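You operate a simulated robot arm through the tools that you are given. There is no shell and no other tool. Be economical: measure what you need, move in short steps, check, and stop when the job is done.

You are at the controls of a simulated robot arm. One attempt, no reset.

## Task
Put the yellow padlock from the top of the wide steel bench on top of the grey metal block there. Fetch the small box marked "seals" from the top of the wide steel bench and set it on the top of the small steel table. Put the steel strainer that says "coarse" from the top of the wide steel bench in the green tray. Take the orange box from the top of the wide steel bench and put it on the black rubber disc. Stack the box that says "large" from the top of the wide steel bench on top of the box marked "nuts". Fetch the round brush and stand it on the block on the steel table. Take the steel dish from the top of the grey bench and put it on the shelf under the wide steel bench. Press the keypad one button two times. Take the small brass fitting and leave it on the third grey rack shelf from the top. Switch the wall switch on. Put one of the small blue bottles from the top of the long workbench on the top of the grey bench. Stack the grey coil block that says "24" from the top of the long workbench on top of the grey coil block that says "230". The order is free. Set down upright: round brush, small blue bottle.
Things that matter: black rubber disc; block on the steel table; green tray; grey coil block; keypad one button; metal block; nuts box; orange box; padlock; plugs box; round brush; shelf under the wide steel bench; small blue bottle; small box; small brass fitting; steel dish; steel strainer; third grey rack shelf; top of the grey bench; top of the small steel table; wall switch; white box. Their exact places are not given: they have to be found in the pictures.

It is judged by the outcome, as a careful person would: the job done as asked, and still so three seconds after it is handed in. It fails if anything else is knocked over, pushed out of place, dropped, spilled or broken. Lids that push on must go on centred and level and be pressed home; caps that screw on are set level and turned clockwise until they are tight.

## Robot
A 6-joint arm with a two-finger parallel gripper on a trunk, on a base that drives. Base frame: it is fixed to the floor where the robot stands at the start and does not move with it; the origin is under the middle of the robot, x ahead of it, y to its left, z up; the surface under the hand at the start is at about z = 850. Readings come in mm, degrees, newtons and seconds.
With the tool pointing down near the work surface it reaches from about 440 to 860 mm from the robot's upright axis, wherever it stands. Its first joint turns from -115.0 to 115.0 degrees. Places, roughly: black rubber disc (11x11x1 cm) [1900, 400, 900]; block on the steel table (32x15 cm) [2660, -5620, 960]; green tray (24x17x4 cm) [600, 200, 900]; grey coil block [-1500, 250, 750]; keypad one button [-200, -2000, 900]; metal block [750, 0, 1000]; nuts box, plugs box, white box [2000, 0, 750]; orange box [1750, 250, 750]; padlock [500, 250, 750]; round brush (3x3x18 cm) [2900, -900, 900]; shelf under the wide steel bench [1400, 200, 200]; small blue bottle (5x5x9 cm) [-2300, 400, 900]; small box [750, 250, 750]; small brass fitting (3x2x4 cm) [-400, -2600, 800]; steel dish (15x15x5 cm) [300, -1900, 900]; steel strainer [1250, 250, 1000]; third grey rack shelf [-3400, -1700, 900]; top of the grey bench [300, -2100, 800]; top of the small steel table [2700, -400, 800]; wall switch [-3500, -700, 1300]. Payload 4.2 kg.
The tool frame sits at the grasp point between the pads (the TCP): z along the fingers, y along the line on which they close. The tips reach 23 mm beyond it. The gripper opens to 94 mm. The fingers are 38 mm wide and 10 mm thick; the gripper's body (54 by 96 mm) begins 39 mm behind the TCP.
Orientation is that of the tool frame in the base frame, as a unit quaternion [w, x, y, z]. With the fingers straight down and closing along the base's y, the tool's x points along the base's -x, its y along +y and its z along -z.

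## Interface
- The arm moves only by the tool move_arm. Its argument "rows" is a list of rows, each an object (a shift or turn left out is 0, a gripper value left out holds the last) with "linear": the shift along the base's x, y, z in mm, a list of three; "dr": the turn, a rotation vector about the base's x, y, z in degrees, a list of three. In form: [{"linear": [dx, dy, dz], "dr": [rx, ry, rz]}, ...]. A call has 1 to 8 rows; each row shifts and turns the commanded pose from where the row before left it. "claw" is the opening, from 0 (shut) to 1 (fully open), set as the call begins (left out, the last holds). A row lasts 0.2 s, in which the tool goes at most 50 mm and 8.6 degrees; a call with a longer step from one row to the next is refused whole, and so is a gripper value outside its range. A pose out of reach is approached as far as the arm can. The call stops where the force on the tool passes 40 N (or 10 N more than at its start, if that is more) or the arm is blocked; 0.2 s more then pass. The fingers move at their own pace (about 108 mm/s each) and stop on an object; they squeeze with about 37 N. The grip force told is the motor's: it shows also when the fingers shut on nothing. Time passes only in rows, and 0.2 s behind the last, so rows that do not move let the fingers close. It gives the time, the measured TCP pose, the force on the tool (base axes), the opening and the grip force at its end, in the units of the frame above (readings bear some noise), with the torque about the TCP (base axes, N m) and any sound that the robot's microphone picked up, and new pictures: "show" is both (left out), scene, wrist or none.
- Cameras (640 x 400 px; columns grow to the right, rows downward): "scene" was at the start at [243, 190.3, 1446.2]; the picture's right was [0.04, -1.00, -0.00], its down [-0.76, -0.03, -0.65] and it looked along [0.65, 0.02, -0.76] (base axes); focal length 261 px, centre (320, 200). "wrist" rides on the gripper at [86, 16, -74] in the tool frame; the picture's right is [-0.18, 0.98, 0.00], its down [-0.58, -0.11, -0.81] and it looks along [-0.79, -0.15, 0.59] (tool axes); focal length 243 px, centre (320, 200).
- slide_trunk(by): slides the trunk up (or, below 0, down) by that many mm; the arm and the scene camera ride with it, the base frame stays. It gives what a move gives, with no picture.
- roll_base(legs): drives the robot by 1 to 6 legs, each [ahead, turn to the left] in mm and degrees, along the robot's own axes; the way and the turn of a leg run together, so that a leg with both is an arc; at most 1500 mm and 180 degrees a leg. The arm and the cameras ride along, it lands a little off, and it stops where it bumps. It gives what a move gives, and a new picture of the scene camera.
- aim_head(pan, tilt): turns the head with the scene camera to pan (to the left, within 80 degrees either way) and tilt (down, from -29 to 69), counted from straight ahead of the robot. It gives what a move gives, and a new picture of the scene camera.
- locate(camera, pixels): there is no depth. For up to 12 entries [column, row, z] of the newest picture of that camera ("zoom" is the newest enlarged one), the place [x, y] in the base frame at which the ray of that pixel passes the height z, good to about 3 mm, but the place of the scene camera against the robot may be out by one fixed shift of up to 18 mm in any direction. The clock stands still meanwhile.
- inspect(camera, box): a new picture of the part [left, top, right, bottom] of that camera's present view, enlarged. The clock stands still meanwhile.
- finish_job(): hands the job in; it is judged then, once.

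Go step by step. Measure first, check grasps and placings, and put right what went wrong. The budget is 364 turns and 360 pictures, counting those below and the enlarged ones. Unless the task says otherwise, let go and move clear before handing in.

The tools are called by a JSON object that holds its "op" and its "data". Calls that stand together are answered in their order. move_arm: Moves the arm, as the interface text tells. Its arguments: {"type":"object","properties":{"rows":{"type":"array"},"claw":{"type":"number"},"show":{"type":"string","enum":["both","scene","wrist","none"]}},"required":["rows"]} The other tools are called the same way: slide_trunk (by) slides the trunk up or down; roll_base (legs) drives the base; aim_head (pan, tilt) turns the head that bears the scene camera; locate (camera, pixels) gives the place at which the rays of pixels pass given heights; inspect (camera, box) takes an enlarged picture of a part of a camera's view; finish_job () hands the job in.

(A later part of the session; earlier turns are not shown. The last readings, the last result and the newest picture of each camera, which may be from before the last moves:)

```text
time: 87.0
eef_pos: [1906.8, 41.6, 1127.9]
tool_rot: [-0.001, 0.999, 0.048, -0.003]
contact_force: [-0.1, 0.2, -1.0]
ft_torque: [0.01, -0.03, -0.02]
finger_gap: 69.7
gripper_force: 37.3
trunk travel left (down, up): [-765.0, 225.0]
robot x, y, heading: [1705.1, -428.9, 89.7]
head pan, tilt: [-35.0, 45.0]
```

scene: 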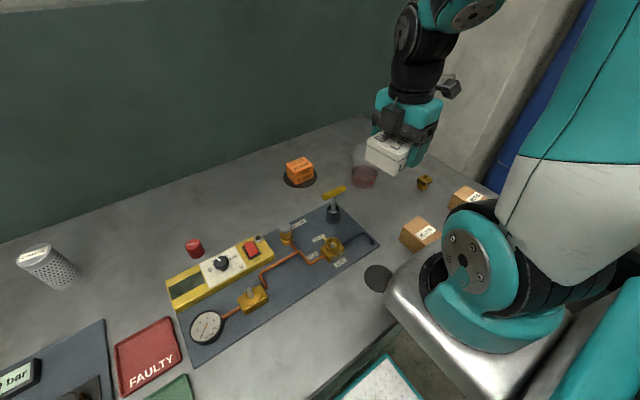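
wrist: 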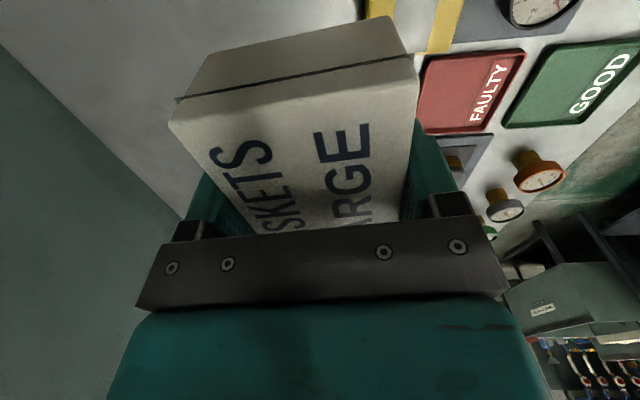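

The nuts box is occluded by the shoulder, and the wrist camera faces away. I'll turn the hand 180° in place to look along +x.

{"op": "move_arm", "data": {"rows": [{"dr": [0, 0, -8.3]}, {"dr": [0, 0, -8.3]}, {"dr": [0, 0, -8.3]}, {"dr": [0, 0, -8.3]}, {"dr": [0, 0, -8.3]}, {"dr": [0, 0, -8.3]}, {"dr": [0, 0, -8.3]}, {"dr": [0, 0, -8.3]}], "show": "none"}}

{"op": "move_arm", "data": {"rows": [{"dr": [0, 0, -8.3]}, {"dr": [0, 0, -8.3]}, {"dr": [0, 0, -8.3]}, {"dr": [0, 0, -8.3]}, {"dr": [0, 0, -8.3]}, {"dr": [0, 0, -8.3]}, {"dr": [0, 0, -8.3]}, {"dr": [0, 0, -8.3]}], "show": "none"}}

{"op": "move_arm", "data": {"rows": [{"linear": [0, -20, 0], "dr": [0, 0, -8.3]}, {"linear": [0, -20, 0], "dr": [0, 0, -8.3]}, {"linear": [0, -20, 0], "dr": [0, 0, -8.3]}, {"linear": [0, -20, 0], "dr": [0, 0, -8.3]}, {"linear": [0, -20, 0], "dr": [0, 0, -8.3]}, {"linear": [0, -20, 0], "dr": [0, 0, -5.7]}], "show": "wrist"}}

```text
time: 88.8
eef_pos: [1906.2, 42.1, 1128.6]
tool_rot: [-0.002, 0.861, -0.508, -0.001]
contact_force: [-0.7, 0.0, -1.4]
ft_torque: [-0.01, 0.01, 0.0]
finger_gap: 69.5
gripper_force: 37.1
trunk travel left (down, up): [-765.0, 225.0]
robot x, y, heading: [1703.0, -427.4, 89.6]
head pan, tilt: [-35.0, 45.0]
```

```text
time: 90.6
eef_pos: [1906.7, 41.1, 1128.4]
tool_rot: [0.003, -0.442, 0.897, 0.0]
contact_force: [-0.3, 0.6, -0.1]
ft_torque: [-0.02, 0.01, -0.02]
finger_gap: 69.5
gripper_force: 36.9
trunk travel left (down, up): [-765.0, 225.0]
robot x, y, heading: [1702.6, -431.7, 89.8]
head pan, tilt: [-35.0, 45.0]
```

```text
time: 92.0
eef_pos: [1932.1, -41.8, 1160.2]
tool_rot: [0.004, -0.046, 0.999, 0.0]
contact_force: [-0.2, 1.1, -1.2]
ft_torque: [0.0, 0.0, 0.0]
finger_gap: 69.8
gripper_force: 37.3
out of reach, approached as far as the arm can: row 3, 4, 5, 6
trunk travel left (down, up): [-765.0, 225.0]
robot x, y, heading: [1701.0, -428.0, 89.4]
head pan, tilt: [-35.0, 45.0]
```

wrist: 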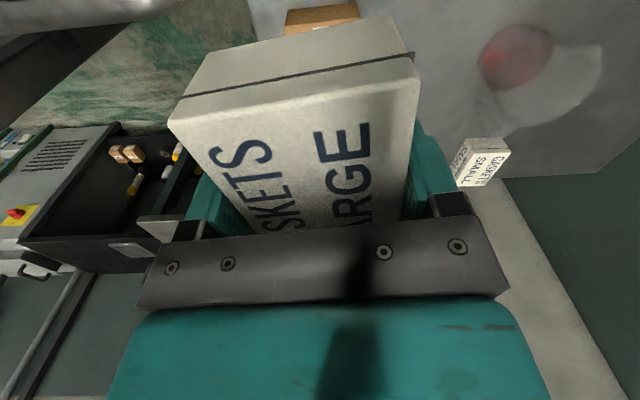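

{"op": "move_arm", "data": {"rows": [{"linear": [0, 40, 0]}, {"linear": [0, 40, 0]}, {"linear": [0, 40, 0]}], "show": "both"}}

```text
time: 92.8
eef_pos: [1932.3, 78.0, 1159.4]
tool_rot: [0.003, -0.048, 0.999, 0.0]
contact_force: [-0.2, -0.5, -0.6]
ft_torque: [0.04, 0.0, 0.01]
finger_gap: 69.5
gripper_force: 36.9
trunk travel left (down, up): [-765.0, 225.0]
robot x, y, heading: [1704.3, -428.3, 89.6]
head pan, tilt: [-35.0, 45.0]
```

scene: 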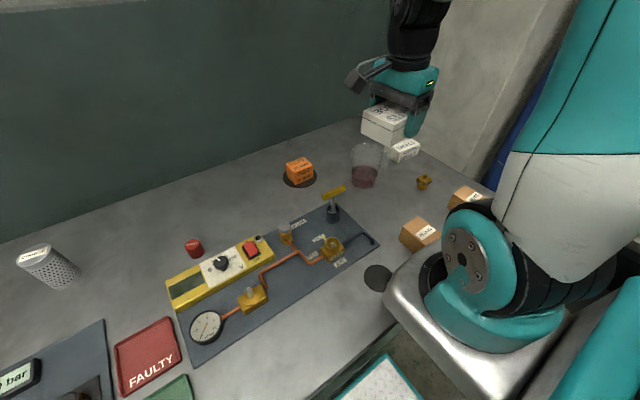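
wrist: 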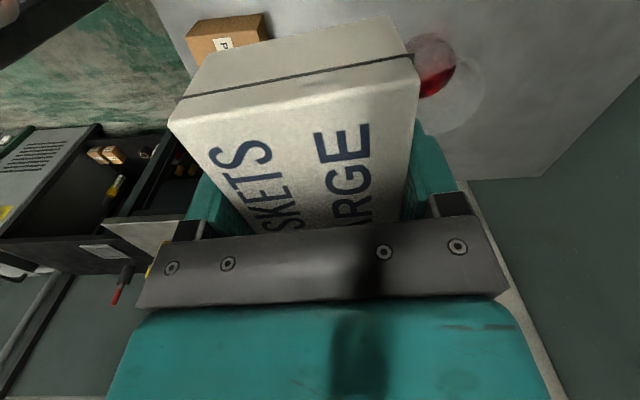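

Nuts is still hidden. Back the base 150 mm and turn right 50° so the far end lies ahead of the head camera.

{"op": "roll_base", "data": {"legs": [[-150, 0], [0, -50]]}}

{"op": "aim_head", "data": {"pan": 0, "tilt": 45}}

```text
time: 96.4
eef_pos: [2238.6, -431.3, 1159.8]
tool_rot: [0.002, 0.382, 0.924, -0.001]
contact_force: [0.0, -1.0, -0.7]
ft_torque: [0.03, -0.03, -0.03]
finger_gap: 69.7
gripper_force: 36.6
trunk travel left (down, up): [-765.0, 225.0]
robot x, y, heading: [1703.9, -581.2, 39.0]
head pan, tilt: [-35.0, 45.0]
```

scene: 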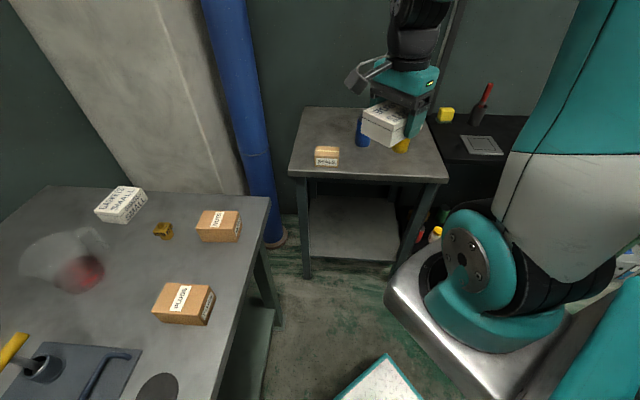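

```text
time: 97.4
eef_pos: [2238.9, -431.6, 1159.3]
tool_rot: [0.002, 0.382, 0.924, -0.002]
contact_force: [-0.2, 0.2, -1.6]
ft_torque: [0.03, 0.0, 0.02]
finger_gap: 69.8
gripper_force: 36.7
trunk travel left (down, up): [-765.0, 225.0]
robot x, y, heading: [1707.7, -581.1, 39.5]
head pan, tilt: [0.0, 45.0]
```

scene: 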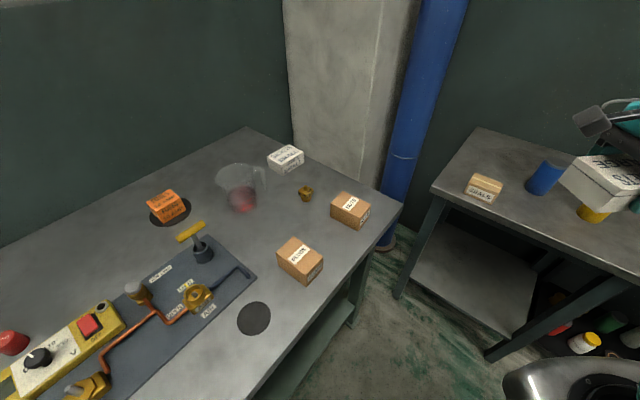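

{"op": "inspect", "data": {"camera": "scene", "box": [130, 130, 410, 300]}}

{"op": "locate", "data": {"camera": "scene", "pixels": [[162, 199, 904], [332, 212, 850], [357, 229, 850], [331, 203, 900], [359, 219, 900], [370, 205, 900], [343, 191, 900], [485, 184, 870]]}}

```text
2.29 times, centred on (270, 215) of scene
```

zoom: 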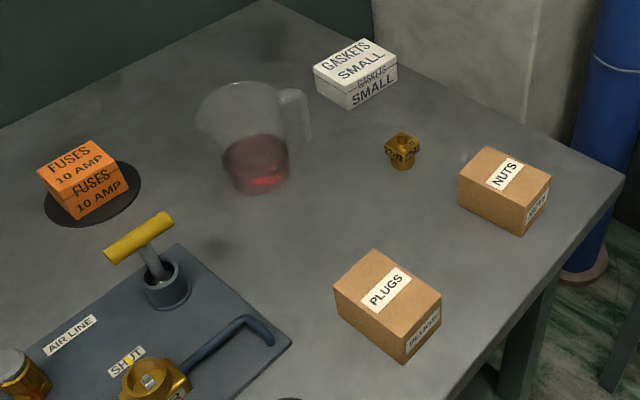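

```text
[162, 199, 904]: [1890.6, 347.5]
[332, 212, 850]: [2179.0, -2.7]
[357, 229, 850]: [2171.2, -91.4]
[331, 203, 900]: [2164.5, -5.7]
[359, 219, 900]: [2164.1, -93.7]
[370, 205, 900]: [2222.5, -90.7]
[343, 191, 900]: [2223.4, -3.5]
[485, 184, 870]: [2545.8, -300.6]
```

Nuts box centre ≈ (2180,-42) after the camera correction, long side along y. Carry LARGE above it, turning -45° so its long side is along y too.

{"op": "move_arm", "data": {"rows": [{"linear": [-20, 40, 0], "dr": [0, 0, -6]}, {"linear": [-20, 40, 0], "dr": [0, 0, -6]}, {"linear": [-10, 45, 0], "dr": [0, 0, -6]}, {"linear": [-9, 45, 0], "dr": [0, 0, -6]}, {"linear": [0, 45, 0], "dr": [0, 0, -6]}, {"linear": [0, 45, 0], "dr": [0, 0, -6]}, {"linear": [0, 40, -10], "dr": [0, 0, -6]}, {"linear": [0, 40, -10], "dr": [0, 0, -3]}], "show": "both"}}

```text
time: 99.2
eef_pos: [2180.7, -89.9, 1139.1]
tool_rot: [0.001, 0.706, 0.708, -0.002]
contact_force: [0.0, 0.1, -0.3]
ft_torque: [0.06, 0.0, 0.01]
finger_gap: 69.7
gripper_force: 37.1
trunk travel left (down, up): [-765.0, 225.0]
robot x, y, heading: [1704.0, -578.3, 39.2]
head pan, tilt: [0.0, 45.0]
```

scene: 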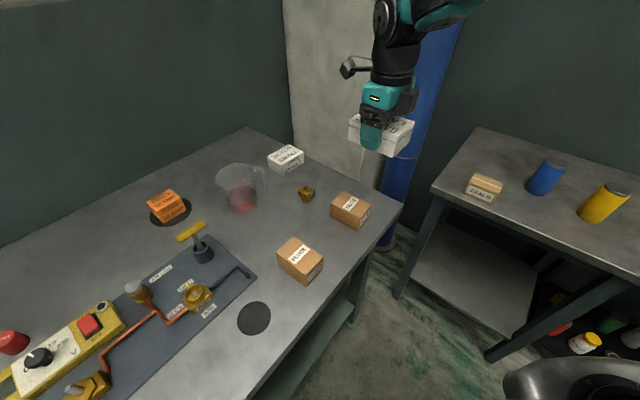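
wrist: 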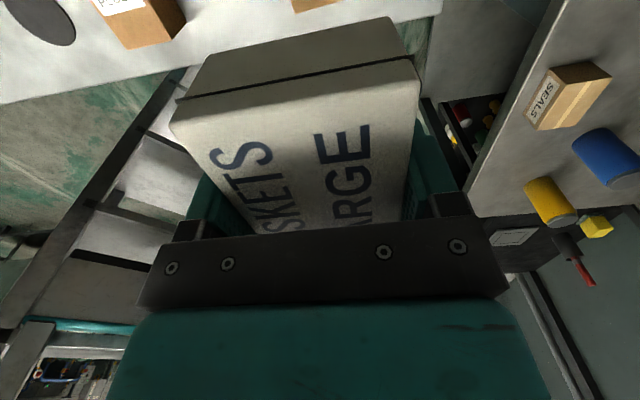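

{"op": "move_arm", "data": {"rows": [{"linear": [0, 24, -40]}, {"linear": [0, 24, -40]}, {"linear": [0, 0, -40]}, {"linear": [0, 0, -40]}], "show": "both"}}

{"op": "inspect", "data": {"camera": "scene", "box": [300, 110, 440, 240]}}

```text
time: 100.2
eef_pos: [2178.9, -41.9, 979.8]
tool_rot: [0.001, 0.706, 0.708, -0.003]
contact_force: [-0.4, 0.1, -1.0]
ft_torque: [0.03, -0.02, -0.02]
finger_gap: 69.4
gripper_force: 36.9
trunk travel left (down, up): [-765.0, 225.0]
robot x, y, heading: [1702.8, -579.7, 39.2]
head pan, tilt: [0.0, 45.0]
```

scene: 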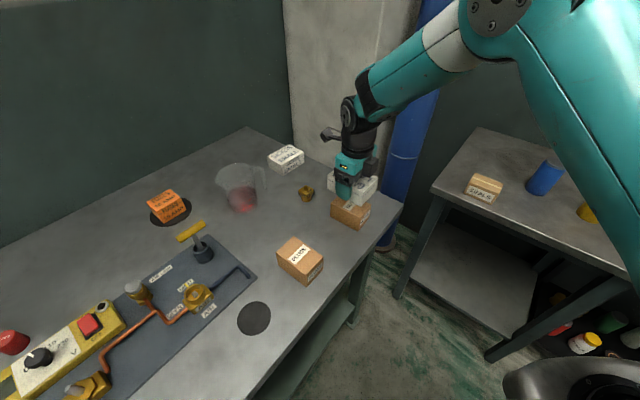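
wrist: 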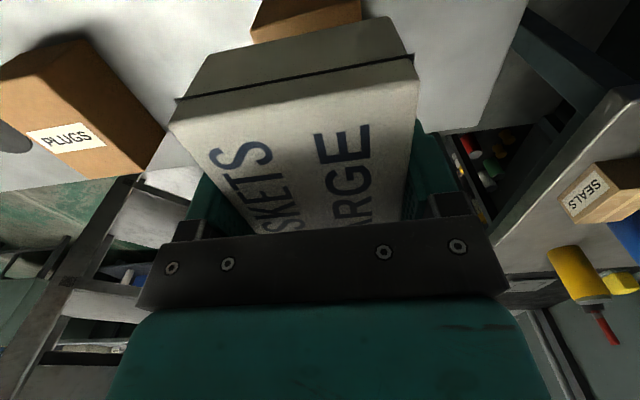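

```text
3.08 times, centred on (370, 175) of scene
```

zoom: 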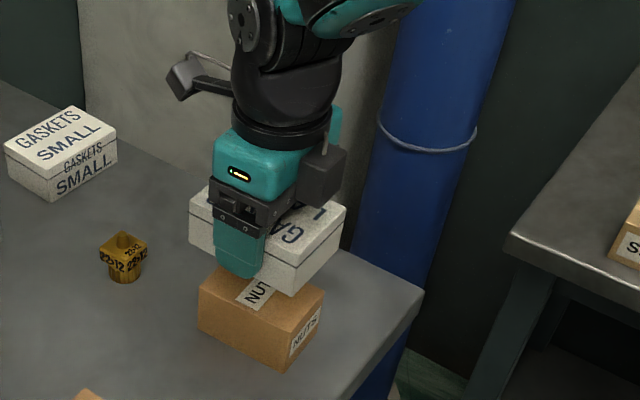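

{"op": "inspect", "data": {"camera": "wrist", "box": [220, 0, 400, 80]}}

{"op": "locate", "data": {"camera": "wrist", "pixels": [[250, 43, 900], [361, 20, 900], [250, 43, 890], [361, 20, 890], [250, 30, 900], [265, 3, 850]]}}

```text
3.56 times, centred on (310, 40) of wrist
```

zoom: 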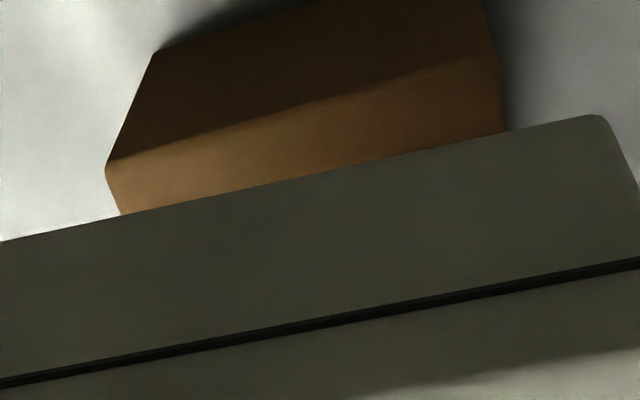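

```text
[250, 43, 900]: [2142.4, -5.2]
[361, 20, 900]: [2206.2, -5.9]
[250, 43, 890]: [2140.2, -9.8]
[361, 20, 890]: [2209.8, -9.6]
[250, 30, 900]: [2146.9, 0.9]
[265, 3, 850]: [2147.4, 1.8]
```

Nuts box top ≈900, x 2147–2208, +y face ≈1: the hand is well centred. Lower.

{"op": "move_arm", "data": {"rows": [{"linear": [0, 0, -25]}, {"linear": [-1, 0, -15]}, {"linear": [0, 0, -5]}, {"linear": [0, 0, -2]}, {"linear": [0, 0, -2]}, {"linear": [0, 0, -2]}], "show": "none"}}

```text
time: 101.6
eef_pos: [2178.8, -43.7, 932.0]
tool_rot: [0.001, 0.706, 0.708, 0.001]
contact_force: [0.5, -2.8, 34.4]
ft_torque: [-0.12, 0.11, -0.05]
finger_gap: 69.9
gripper_force: 36.9
trunk travel left (down, up): [-765.0, 225.0]
robot x, y, heading: [1704.5, -577.7, 39.1]
head pan, tilt: [0.0, 45.0]
```

Contact 34 N at z 932; seated. Release, rise, and check.

{"op": "move_arm", "data": {"rows": [{"linear": [0, 0, 1]}, {}, {}], "claw": 1, "show": "none"}}

{"op": "move_arm", "data": {"rows": [{"linear": [0, 0, 35]}, {"linear": [0, 0, 45]}, {"linear": [0, -10, 45]}, {"linear": [-10, -40, 25]}, {"linear": [-10, -45, 0]}], "show": "scene"}}

{"op": "inspect", "data": {"camera": "scene", "box": [300, 150, 440, 240]}}

```text
time: 102.4
eef_pos: [2178.1, -44.3, 928.2]
tool_rot: [0.0, 0.707, 0.708, -0.002]
contact_force: [0.4, -0.3, -0.3]
ft_torque: [0.03, 0.0, 0.0]
finger_gap: 93.8
gripper_force: 0.0
trunk travel left (down, up): [-765.0, 225.0]
robot x, y, heading: [1701.7, -579.4, 39.3]
head pan, tilt: [0.0, 45.0]
```

```text
time: 103.6
eef_pos: [2159.9, -139.5, 1076.0]
tool_rot: [0.001, 0.705, 0.709, -0.002]
contact_force: [-0.3, 0.4, -0.4]
ft_torque: [0.01, 0.0, -0.01]
finger_gap: 94.0
gripper_force: 0.1
trunk travel left (down, up): [-765.0, 225.0]
robot x, y, heading: [1700.4, -575.0, 39.2]
head pan, tilt: [0.0, 45.0]
```

scene: 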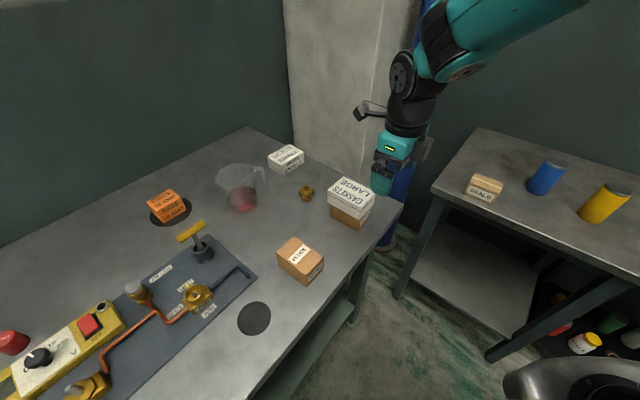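

```text
4.44 times, centred on (370, 195) of scene
```

zoom: 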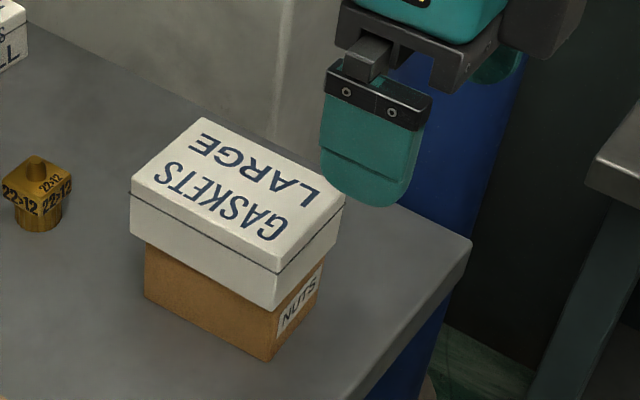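

LARGE sits squarely on NUTS. Next the COARSE strainer: raise, unwind the wrist and drive back to x≈1050 facing the bench.

{"op": "move_arm", "data": {"rows": [{"linear": [0, 0, 20], "dr": [0, 0, 8.3]}, {"linear": [0, 0, 20], "dr": [0, 0, 8.3]}, {"linear": [0, 0, 10], "dr": [0, 0, 8.3]}, {"dr": [0, 0, 8.3]}, {"dr": [0, 0, 8.3]}, {"dr": [0, 0, 8.3]}, {"dr": [0, 0, 8.3]}, {"dr": [0, 0, 8.3]}], "show": "none"}}

{"op": "move_arm", "data": {"rows": [{"dr": [0, 0, 8]}, {"dr": [0, 0, 8]}, {"dr": [0, 0, 8]}, {"dr": [0, 0, 8]}, {"dr": [0, 0, 8]}, {"dr": [0, 0, 8]}, {"dr": [0, 0, 8]}, {"dr": [0, 0, 6.5]}], "show": "none"}}

{"op": "roll_base", "data": {"legs": [[0, -39.2], [-650, 0], [0, 90], [130, 0]]}}

```text
time: 105.4
eef_pos: [2159.8, -139.4, 1129.7]
tool_rot: [0.002, 0.202, 0.979, -0.001]
contact_force: [0.8, -0.9, -0.2]
ft_torque: [-0.02, 0.01, 0.01]
finger_gap: 94.0
gripper_force: 0.0
trunk travel left (down, up): [-765.0, 225.0]
robot x, y, heading: [1699.2, -575.4, 39.0]
head pan, tilt: [0.0, 45.0]
```

```text
time: 107.2
eef_pos: [2159.4, -138.9, 1128.5]
tool_rot: [0.003, -0.336, 0.942, 0.0]
contact_force: [-0.5, 0.9, -0.1]
ft_torque: [-0.02, 0.0, -0.02]
finger_gap: 93.9
gripper_force: 0.0
trunk travel left (down, up): [-765.0, 225.0]
robot x, y, heading: [1702.6, -576.3, 39.1]
head pan, tilt: [0.0, 45.0]
```

```text
time: 117.3
eef_pos: [1023.8, 187.0, 1129.4]
tool_rot: [0.003, -0.699, 0.716, 0.002]
contact_force: [0.6, 0.7, -0.2]
ft_torque: [0.01, 0.0, -0.01]
finger_gap: 94.0
gripper_force: 0.1
trunk travel left (down, up): [-765.0, 225.0]
robot x, y, heading: [1063.6, -442.5, 88.6]
head pan, tilt: [0.0, 45.0]
```

scene: 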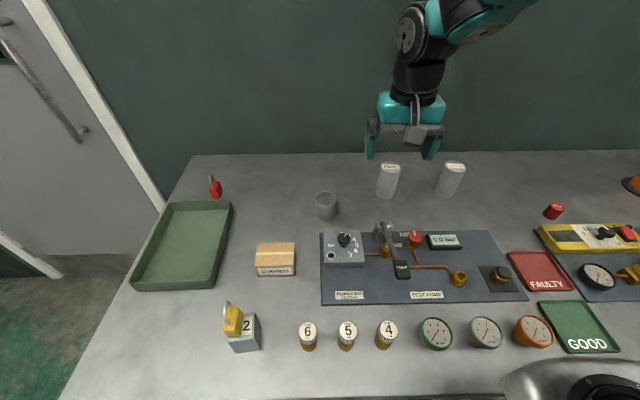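

{"op": "inspect", "data": {"camera": "scene", "box": [350, 140, 490, 220]}}

{"op": "locate", "data": {"camera": "scene", "pixels": [[445, 195, 850], [386, 197, 850], [183, 245, 850], [131, 288, 850], [213, 288, 850], [232, 203, 890], [168, 203, 890]]}}

{"op": "move_arm", "data": {"rows": [{"linear": [45, 0, 0]}, {"linear": [45, 0, 0]}, {"linear": [45, 0, 0]}, {"linear": [45, 0, 0]}, {"linear": [40, 0, 0]}], "show": "wrist"}}

```text
4.57 times, centred on (420, 180) of scene
```

zoom: 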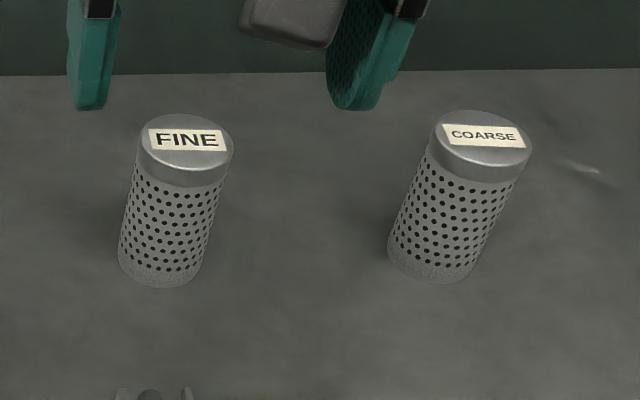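

```text
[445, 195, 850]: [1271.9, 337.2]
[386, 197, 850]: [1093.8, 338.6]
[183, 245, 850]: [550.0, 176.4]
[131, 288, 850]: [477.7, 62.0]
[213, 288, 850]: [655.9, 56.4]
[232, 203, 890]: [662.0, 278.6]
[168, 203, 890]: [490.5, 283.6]
```

```text
time: 118.5
eef_pos: [1245.5, 187.5, 1127.5]
tool_rot: [0.002, -0.699, 0.716, 0.001]
contact_force: [-1.7, 0.5, -0.7]
ft_torque: [0.01, -0.03, 0.0]
finger_gap: 94.1
gripper_force: 0.0
trunk travel left (down, up): [-765.0, 225.0]
robot x, y, heading: [1059.6, -445.2, 88.7]
head pan, tilt: [0.0, 45.0]
```

wrist: 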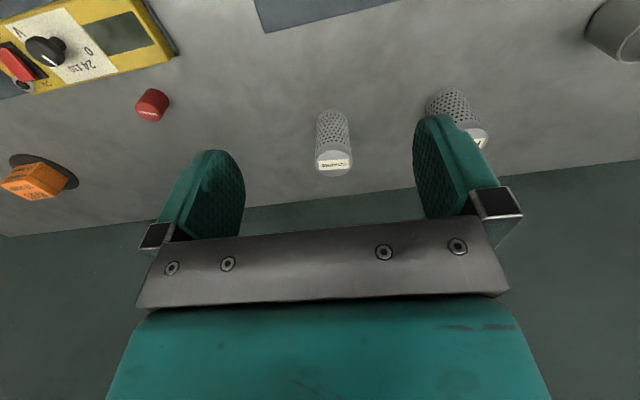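

{"op": "locate", "data": {"camera": "wrist", "pixels": [[318, 118, 850], [347, 116, 850], [332, 110, 850], [334, 162, 960], [316, 158, 960], [352, 156, 960], [334, 162, 970], [334, 162, 950], [334, 148, 960], [334, 176, 960]]}}

{"op": "inspect", "data": {"camera": "wrist", "box": [280, 90, 400, 190]}}

```text
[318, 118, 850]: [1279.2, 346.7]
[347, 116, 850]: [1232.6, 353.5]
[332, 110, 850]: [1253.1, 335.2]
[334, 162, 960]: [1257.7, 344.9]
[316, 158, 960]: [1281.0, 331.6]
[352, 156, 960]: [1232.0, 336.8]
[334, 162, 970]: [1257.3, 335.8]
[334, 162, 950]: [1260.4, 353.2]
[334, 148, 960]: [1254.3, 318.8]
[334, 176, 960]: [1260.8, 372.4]
```

```text
4.00 times, centred on (340, 140) of wrist
```

zoom: 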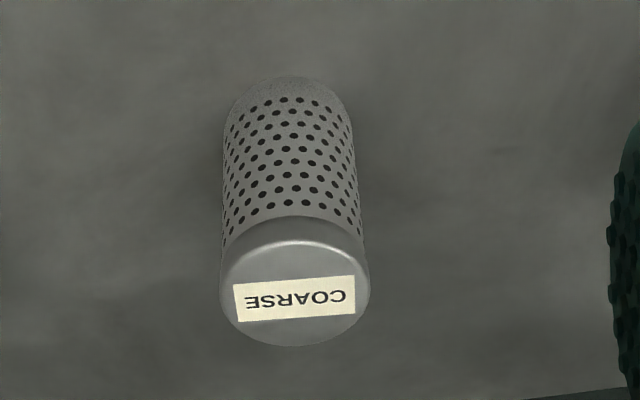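

COARSE strainer centre ≈ (1256,358), Ø≈48, height ≈95. Approach and grip.

{"op": "move_arm", "data": {"rows": [{"linear": [3, 44, -15]}, {"linear": [3, 44, -20]}, {"linear": [2, 44, -20]}, {"linear": [2, 39, -20]}], "show": "wrist"}}

```text
time: 119.5
eef_pos: [1254.2, 359.5, 1056.9]
tool_rot: [0.002, -0.698, 0.716, 0.001]
contact_force: [-0.9, -1.1, 0.4]
ft_torque: [0.05, 0.03, -0.05]
finger_gap: 93.9
gripper_force: 0.0
trunk travel left (down, up): [-765.0, 225.0]
robot x, y, heading: [1060.0, -445.0, 88.5]
head pan, tilt: [0.0, 45.0]
```

wrist: 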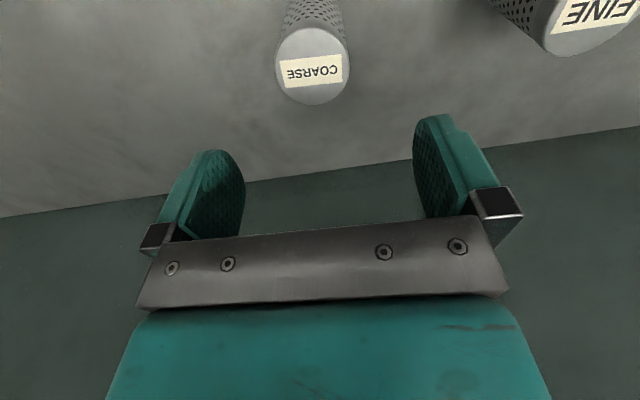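

{"op": "locate", "data": {"camera": "wrist", "pixels": [[275, 66, 960], [349, 66, 960], [312, 66, 960], [312, 66, 945], [312, 28, 945], [315, 105, 945]]}}

{"op": "move_arm", "data": {"rows": [{"linear": [0, 0, -35]}, {"linear": [0, 0, -35]}], "show": "wrist"}}

```text
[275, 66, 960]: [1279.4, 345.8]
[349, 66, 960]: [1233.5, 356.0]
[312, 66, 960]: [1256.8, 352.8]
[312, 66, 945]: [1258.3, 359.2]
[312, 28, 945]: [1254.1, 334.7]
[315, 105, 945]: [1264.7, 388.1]
```

```text
time: 120.1
eef_pos: [1253.6, 358.8, 984.3]
tool_rot: [0.003, -0.699, 0.715, 0.001]
contact_force: [0.0, 0.4, 1.4]
ft_torque: [0.02, -0.03, 0.02]
finger_gap: 94.2
gripper_force: 0.0
trunk travel left (down, up): [-765.0, 225.0]
robot x, y, heading: [1062.5, -447.8, 88.7]
head pan, tilt: [0.0, 45.0]
```

wrist: 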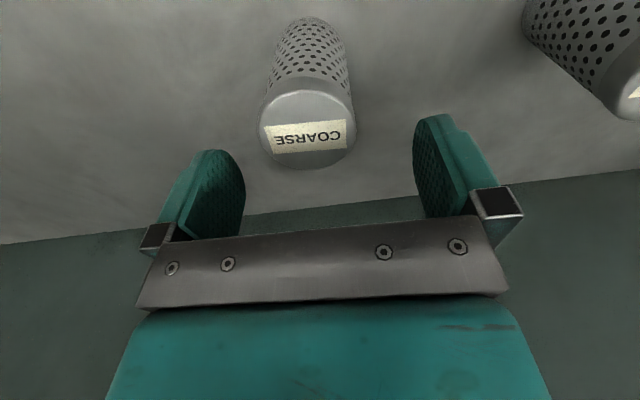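

{"op": "move_arm", "data": {"rows": [{"linear": [3, -1, -35]}, {"linear": [0, 0, -22]}], "show": "wrist"}}

{"op": "move_arm", "data": {"rows": [{}, {}, {}], "claw": 0, "show": "none"}}

{"op": "move_arm", "data": {"rows": [{"linear": [0, 0, 10]}, {"linear": [0, 0, 30]}, {"linear": [0, 0, 40]}], "show": "both"}}

```text
time: 120.7
eef_pos: [1256.5, 355.7, 925.1]
tool_rot: [0.003, -0.698, 0.716, 0.002]
contact_force: [-0.1, 0.7, -0.3]
ft_torque: [0.0, -0.02, 0.0]
finger_gap: 93.9
gripper_force: 0.1
trunk travel left (down, up): [-765.0, 225.0]
robot x, y, heading: [1062.7, -442.6, 88.9]
head pan, tilt: [0.0, 45.0]
```

wrist: 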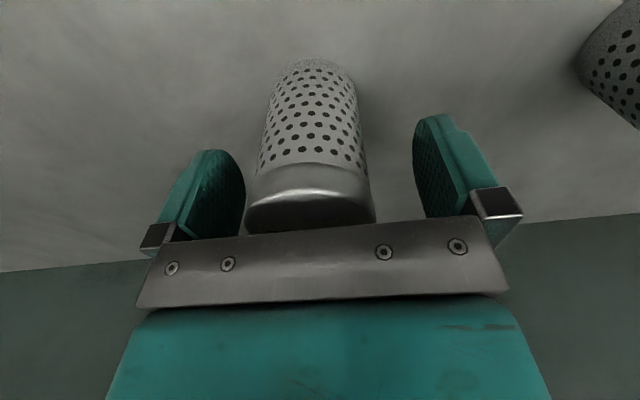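

```text
time: 121.5
eef_pos: [1256.1, 356.9, 926.0]
tool_rot: [0.003, -0.699, 0.715, 0.002]
contact_force: [0.7, 1.7, 0.0]
ft_torque: [0.04, 0.04, -0.03]
finger_gap: 55.1
gripper_force: 36.8
trunk travel left (down, up): [-765.0, 225.0]
robot x, y, heading: [1059.3, -445.9, 88.6]
head pan, tilt: [0.0, 45.0]
```

```text
time: 122.3
eef_pos: [1256.7, 358.1, 1005.8]
tool_rot: [0.002, -0.698, 0.716, 0.001]
contact_force: [-0.7, 0.6, -2.2]
ft_torque: [-0.02, 0.01, -0.01]
finger_gap: 55.1
gripper_force: 37.0
trunk travel left (down, up): [-765.0, 225.0]
robot x, y, heading: [1060.3, -448.4, 88.8]
head pan, tilt: [0.0, 45.0]
```

scene: 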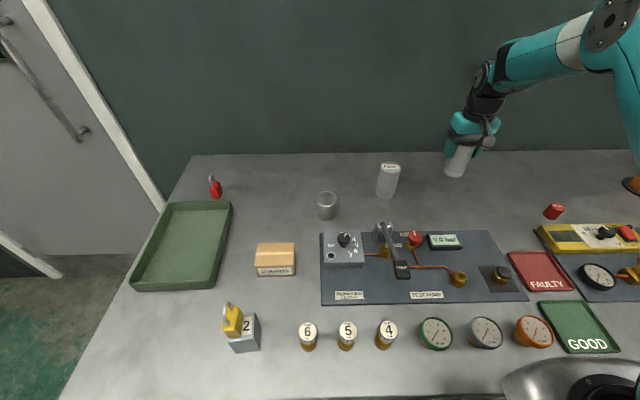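
wrist: 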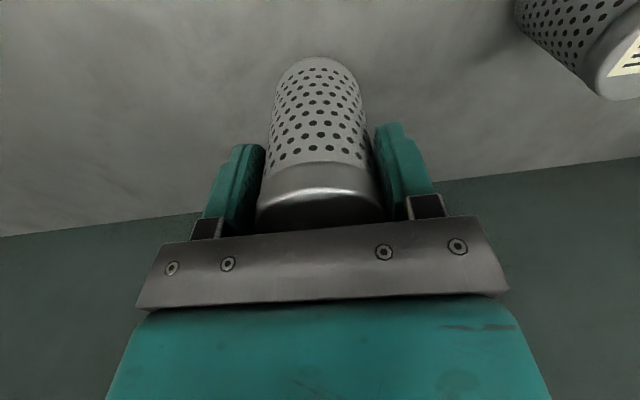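

Strainer held. Carry it over to the tray at height.

{"op": "move_arm", "data": {"rows": [{"linear": [0, -20, 40]}, {"linear": [-20, -20, 40]}, {"linear": [-42, -11, 0]}, {"linear": [-42, -11, 0]}, {"linear": [-42, -11, 0]}, {"linear": [-42, -11, 0]}, {"linear": [-42, -11, 0]}, {"linear": [-42, -11, 0]}], "show": "none"}}

{"op": "move_arm", "data": {"rows": [{"linear": [-42, -11, 0]}, {"linear": [-42, -11, 0]}, {"linear": [-42, -11, 0]}, {"linear": [-42, -11, 0]}, {"linear": [-42, -11, 0]}, {"linear": [-42, -11, 0]}, {"linear": [-42, -11, 0]}, {"linear": [-42, -11, 0]}], "show": "both"}}

```text
time: 124.1
eef_pos: [983.3, 248.5, 1086.2]
tool_rot: [0.002, -0.698, 0.716, 0.001]
contact_force: [-0.1, 0.6, -2.2]
ft_torque: [0.0, 0.04, 0.0]
finger_gap: 54.9
gripper_force: 37.5
trunk travel left (down, up): [-765.0, 225.0]
robot x, y, heading: [1057.6, -448.3, 88.8]
head pan, tilt: [0.0, 45.0]
```

```text
time: 125.9
eef_pos: [648.2, 160.1, 1087.4]
tool_rot: [0.003, -0.698, 0.716, 0.0]
contact_force: [-0.2, -0.1, -0.3]
ft_torque: [-0.02, 0.02, 0.03]
finger_gap: 55.3
gripper_force: 37.1
trunk travel left (down, up): [-765.0, 225.0]
robot x, y, heading: [1061.1, -445.4, 88.8]
head pan, tilt: [0.0, 45.0]
```

scene: 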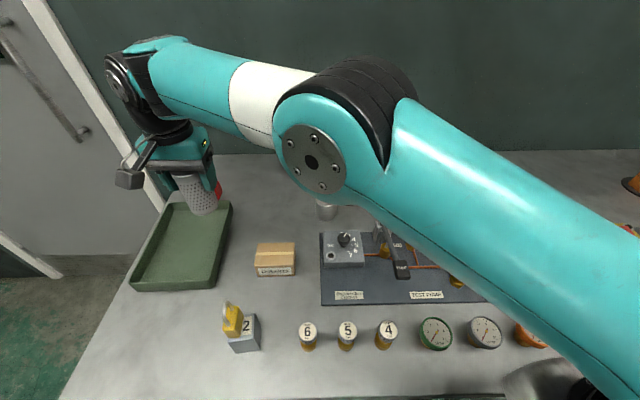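
wrist: 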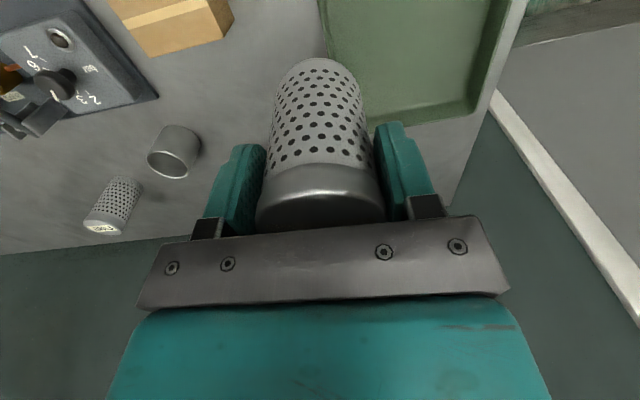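

{"op": "locate", "data": {"camera": "wrist", "pixels": [[322, 5, 890], [345, 40, 855], [470, 102, 855], [480, 110, 890], [505, 5, 855]]}}

{"op": "move_arm", "data": {"rows": [{"linear": [-40, 0, -20]}, {"linear": [-38, 0, -20]}], "show": "both"}}

```text
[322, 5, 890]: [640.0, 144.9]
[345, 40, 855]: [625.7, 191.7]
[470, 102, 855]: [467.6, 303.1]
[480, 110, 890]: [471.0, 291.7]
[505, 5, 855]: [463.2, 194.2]
```

```text
time: 126.5
eef_pos: [607.2, 134.0, 1045.2]
tool_rot: [0.002, -0.698, 0.716, 0.001]
contact_force: [0.0, -0.8, -1.6]
ft_torque: [-0.01, 0.02, 0.0]
finger_gap: 54.9
gripper_force: 37.2
out of reach, approached as far as the arm can: row 1, 2
trunk travel left (down, up): [-765.0, 225.0]
robot x, y, heading: [1062.9, -447.8, 88.9]
head pan, tilt: [0.0, 45.0]
```

scene: 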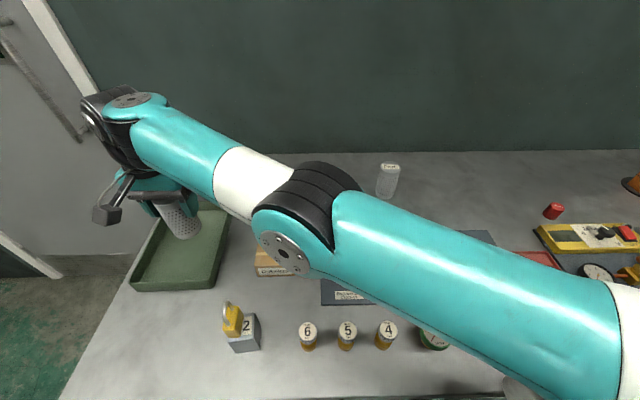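
wrist: 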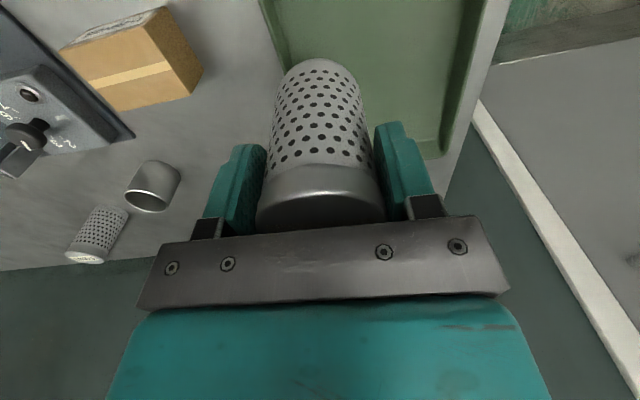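

Reach grows at lower height; descend some then shift -x into the tray.

{"op": "move_arm", "data": {"rows": [{"linear": [0, 0, -30]}, {"linear": [0, 0, -30]}, {"linear": [-15, 0, 0]}, {"linear": [-15, 5, 0]}], "show": "both"}}

```text
time: 127.5
eef_pos: [606.4, 132.8, 982.8]
tool_rot: [0.002, -0.699, 0.715, 0.001]
contact_force: [0.9, 0.0, -1.8]
ft_torque: [-0.02, 0.0, 0.01]
finger_gap: 54.9
gripper_force: 37.0
out of reach, approached as far as the arm can: row 3, 4
trunk travel left (down, up): [-765.0, 225.0]
robot x, y, heading: [1060.7, -446.0, 88.7]
head pan, tilt: [0.0, 45.0]
```

scene: 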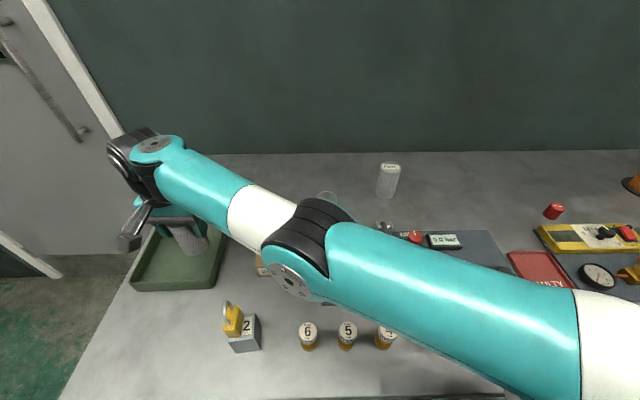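
wrist: 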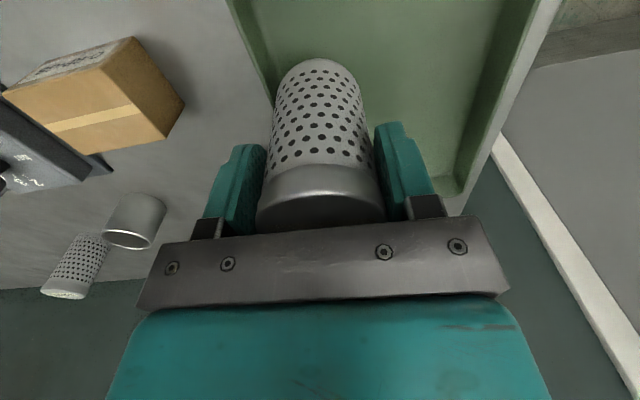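

The left side reach is shorter. Lift out, retract the arm to the front, and reposition the base nearer x≈890.

{"op": "move_arm", "data": {"rows": [{"linear": [0, 0, 45]}, {"linear": [0, 0, 45]}, {"linear": [20, 0, 40]}, {"linear": [45, 2, 10]}, {"linear": [45, 2, 10]}, {"linear": [45, 2, 0]}, {"linear": [45, 2, 0]}, {"linear": [45, 0, 0]}], "show": "none"}}

{"op": "move_arm", "data": {"rows": [{"linear": [45, 0, 0]}, {"linear": [45, 0, 0]}, {"linear": [40, 0, 0]}], "show": "none"}}

{"op": "roll_base", "data": {"legs": [[-60, 0], [0, -45], [-220, 0], [0, 60], [70, 0]]}}

```text
time: 129.3
eef_pos: [780.5, 207.6, 1159.0]
tool_rot: [0.002, -0.699, 0.715, -0.001]
contact_force: [-0.7, -0.4, -1.8]
ft_torque: [-0.02, -0.05, -0.02]
finger_gap: 55.3
gripper_force: 37.1
out of reach, approached as far as the arm can: row 2, 5, 6, 7, 8
trunk travel left (down, up): [-765.0, 225.0]
robot x, y, heading: [1061.9, -449.8, 88.5]
head pan, tilt: [0.0, 45.0]
```

```text
time: 130.1
eef_pos: [873.1, 258.6, 1190.5]
tool_rot: [0.002, -0.699, 0.715, -0.001]
contact_force: [-0.5, -0.4, -2.1]
ft_torque: [0.01, -0.03, -0.01]
finger_gap: 55.2
gripper_force: 36.3
out of reach, approached as far as the arm can: row 1, 2, 3
trunk travel left (down, up): [-765.0, 225.0]
robot x, y, heading: [1062.6, -444.3, 88.8]
head pan, tilt: [0.0, 45.0]
```

```text
time: 137.8
eef_pos: [529.3, 53.2, 1190.0]
tool_rot: [-0.002, 0.781, -0.625, 0.0]
contact_force: [-0.6, 0.6, -2.3]
ft_torque: [0.01, -0.01, -0.02]
finger_gap: 54.7
gripper_force: 36.5
trunk travel left (down, up): [-765.0, 225.0]
robot x, y, heading: [887.7, -584.5, 103.0]
head pan, tilt: [0.0, 45.0]
```

scene: 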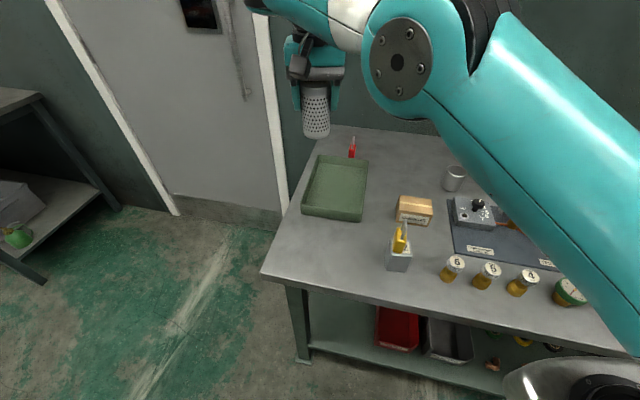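

Now over the tray's near end. Move inward and lower gradually.

{"op": "move_arm", "data": {"rows": [{"linear": [10, 5, -40]}, {"linear": [10, 10, -40]}, {"linear": [10, 20, -40]}, {"linear": [10, 20, -40]}, {"linear": [5, 20, -30]}], "show": "both"}}

```text
time: 138.9
eef_pos: [553.4, 149.3, 1008.8]
tool_rot: [-0.002, 0.782, -0.624, 0.001]
contact_force: [-1.0, 0.0, -1.1]
ft_torque: [0.0, 0.02, 0.02]
finger_gap: 55.0
gripper_force: 36.7
out of reach, approached as far as the arm can: row 1, 2
trunk travel left (down, up): [-765.0, 225.0]
robot x, y, heading: [882.7, -589.8, 102.7]
head pan, tilt: [0.0, 45.0]
```

scene: 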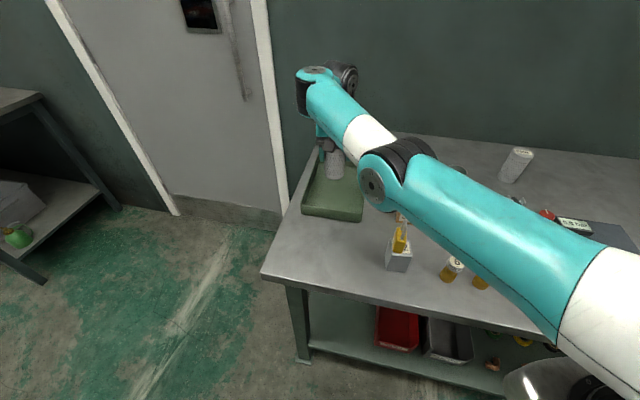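
wrist: 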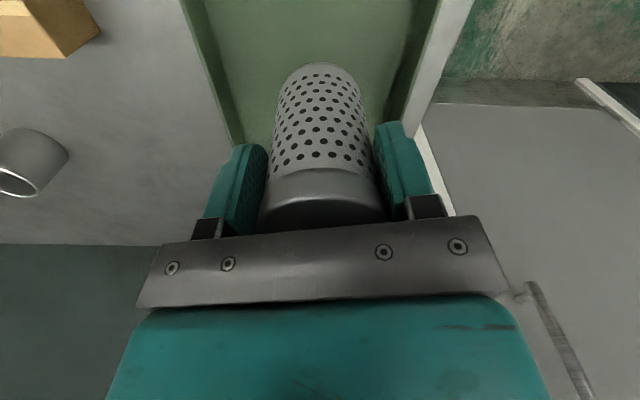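

The elbow would hang too near the padlock from this side. Safer to place from the bench's end: lift, retract, and drive back to the start position.

{"op": "move_arm", "data": {"rows": [{"linear": [0, 0, 45]}, {"linear": [0, 0, 45]}, {"linear": [0, -10, 40]}, {"linear": [15, -35, 20]}, {"linear": [15, -40, 10]}, {"linear": [15, -40, 0]}, {"linear": [15, -40, 0]}], "show": "scene"}}

```text
time: 140.6
eef_pos: [555.0, 49.2, 1223.0]
tool_rot: [-0.002, 0.781, -0.625, 0.002]
contact_force: [-0.7, 0.8, -2.5]
ft_torque: [-0.06, -0.02, -0.03]
finger_gap: 55.0
gripper_force: 36.9
out of reach, approached as far as the arm can: row 5, 6, 7
trunk travel left (down, up): [-765.0, 225.0]
robot x, y, heading: [884.2, -586.1, 102.6]
head pan, tilt: [0.0, 45.0]
```

scene: 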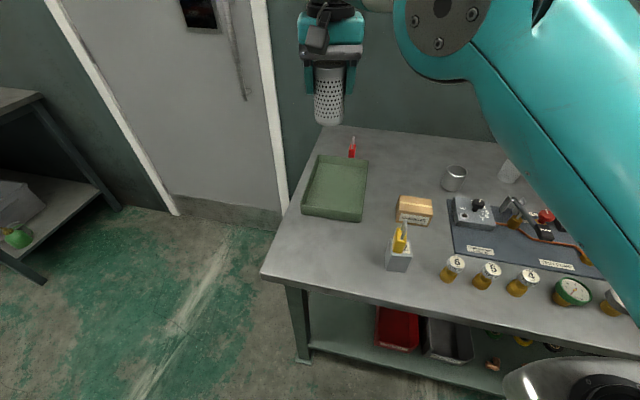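

{"op": "roll_base", "data": {"legs": [[0, -102.6], [-700, 0], [0, -45], [-850, 0], [0, 45], [350, 0]]}}

{"op": "aim_head", "data": {"pan": 2, "tilt": 49}}

```text
time: 158.9
eef_pos: [666.4, 203.3, 1223.5]
tool_rot: [0.0, 0.009, 1.0, -0.003]
contact_force: [-0.2, -0.9, -2.0]
ft_torque: [0.0, 0.02, -0.01]
finger_gap: 54.7
gripper_force: 37.5
trunk travel left (down, up): [-765.0, 225.0]
robot x, y, heading: [-29.2, 33.8, -1.1]
head pan, tilt: [0.0, 45.0]
```

scene: 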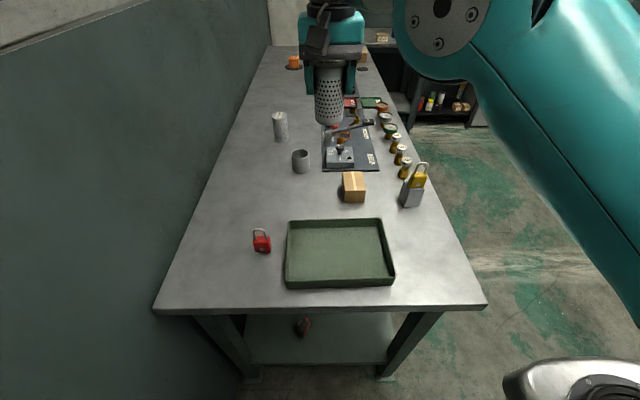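

```text
time: 159.5
eef_pos: [666.2, 203.9, 1224.4]
tool_rot: [0.0, 0.009, 1.0, -0.003]
contact_force: [-0.2, -0.9, -1.9]
ft_torque: [0.01, 0.06, 0.01]
finger_gap: 54.6
gripper_force: 36.9
trunk travel left (down, up): [-765.0, 225.0]
robot x, y, heading: [-29.0, 33.2, -0.6]
head pan, tilt: [2.0, 49.0]
```

scene: 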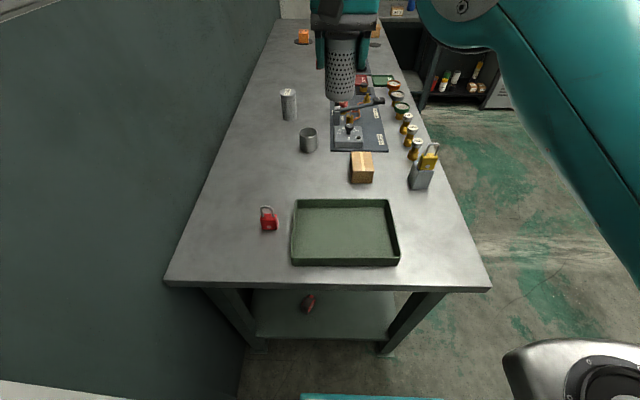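

{"op": "move_arm", "data": {"rows": [{"linear": [-5, -5, -45]}, {"linear": [-10, -5, -45]}, {"linear": [-20, -5, -40]}, {"linear": [-30, -5, -35]}, {"linear": [-30, -5, -35]}, {"linear": [-15, -8, -20]}], "show": "both"}}

```text
time: 160.9
eef_pos: [700.5, 258.6, 1055.4]
tool_rot: [0.0, 0.009, 1.0, -0.003]
contact_force: [0.5, 0.0, -2.1]
ft_torque: [0.02, 0.01, 0.01]
finger_gap: 54.8
gripper_force: 36.9
out of reach, approached as far as the arm can: row 1, 2, 3, 4, 5, 6
trunk travel left (down, up): [-765.0, 225.0]
robot x, y, heading: [-27.1, 34.3, -0.8]
head pan, tilt: [2.0, 49.0]
```

scene: 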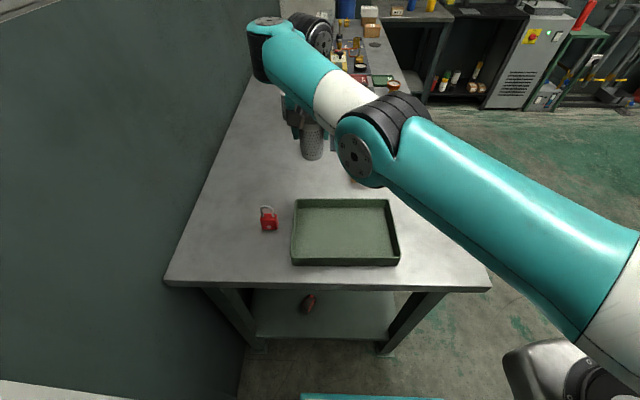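
wrist: 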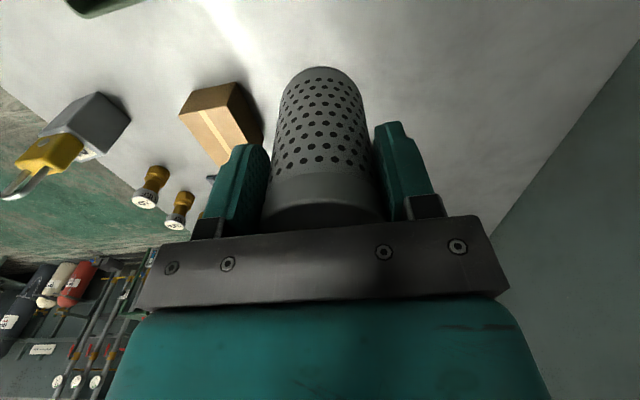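

The arm has flipped into an elbow-low configuration (forearm below, rows refused). I'll back away from the bench into free space to restore the elbow-up posture.

{"op": "roll_base", "data": {"legs": [[-550, 0]]}}

{"op": "move_arm", "data": {"rows": [{"linear": [10, -40, 0]}, {"linear": [10, -40, 0]}, {"linear": [10, -40, 0]}, {"linear": [10, -40, 0]}, {"linear": [10, -40, 0]}, {"linear": [10, -40, 0]}], "show": "scene"}}

```text
time: 164.1
eef_pos: [148.8, 263.1, 1055.6]
tool_rot: [-0.001, 0.013, 1.0, -0.003]
contact_force: [-0.8, -0.4, -2.9]
ft_torque: [-0.05, -0.02, 0.02]
finger_gap: 54.9
gripper_force: 36.7
trunk travel left (down, up): [-765.0, 225.0]
robot x, y, heading: [-580.4, 46.0, -1.5]
head pan, tilt: [2.0, 49.0]
```

scene: 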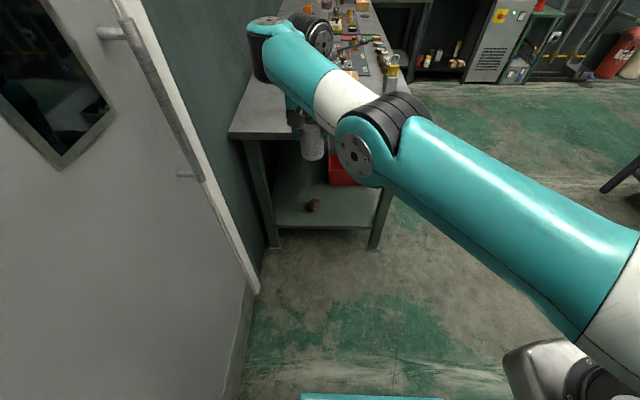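

```text
time: 165.5
eef_pos: [238.8, 36.9, 1057.8]
tool_rot: [-0.002, 0.013, 1.0, -0.003]
contact_force: [0.0, 1.3, -2.0]
ft_torque: [-0.01, 0.01, -0.01]
finger_gap: 54.8
gripper_force: 37.1
out of reach, approached as far as the arm can: row 1, 2, 3, 4
trunk travel left (down, up): [-765.0, 225.0]
robot x, y, heading: [-585.0, 48.8, -1.2]
head pan, tilt: [2.0, 49.0]
```

scene: 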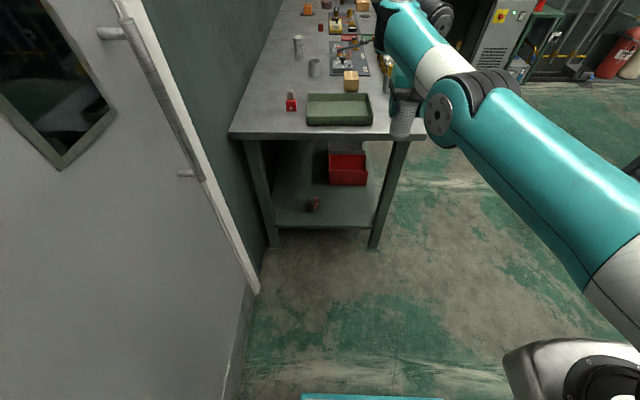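

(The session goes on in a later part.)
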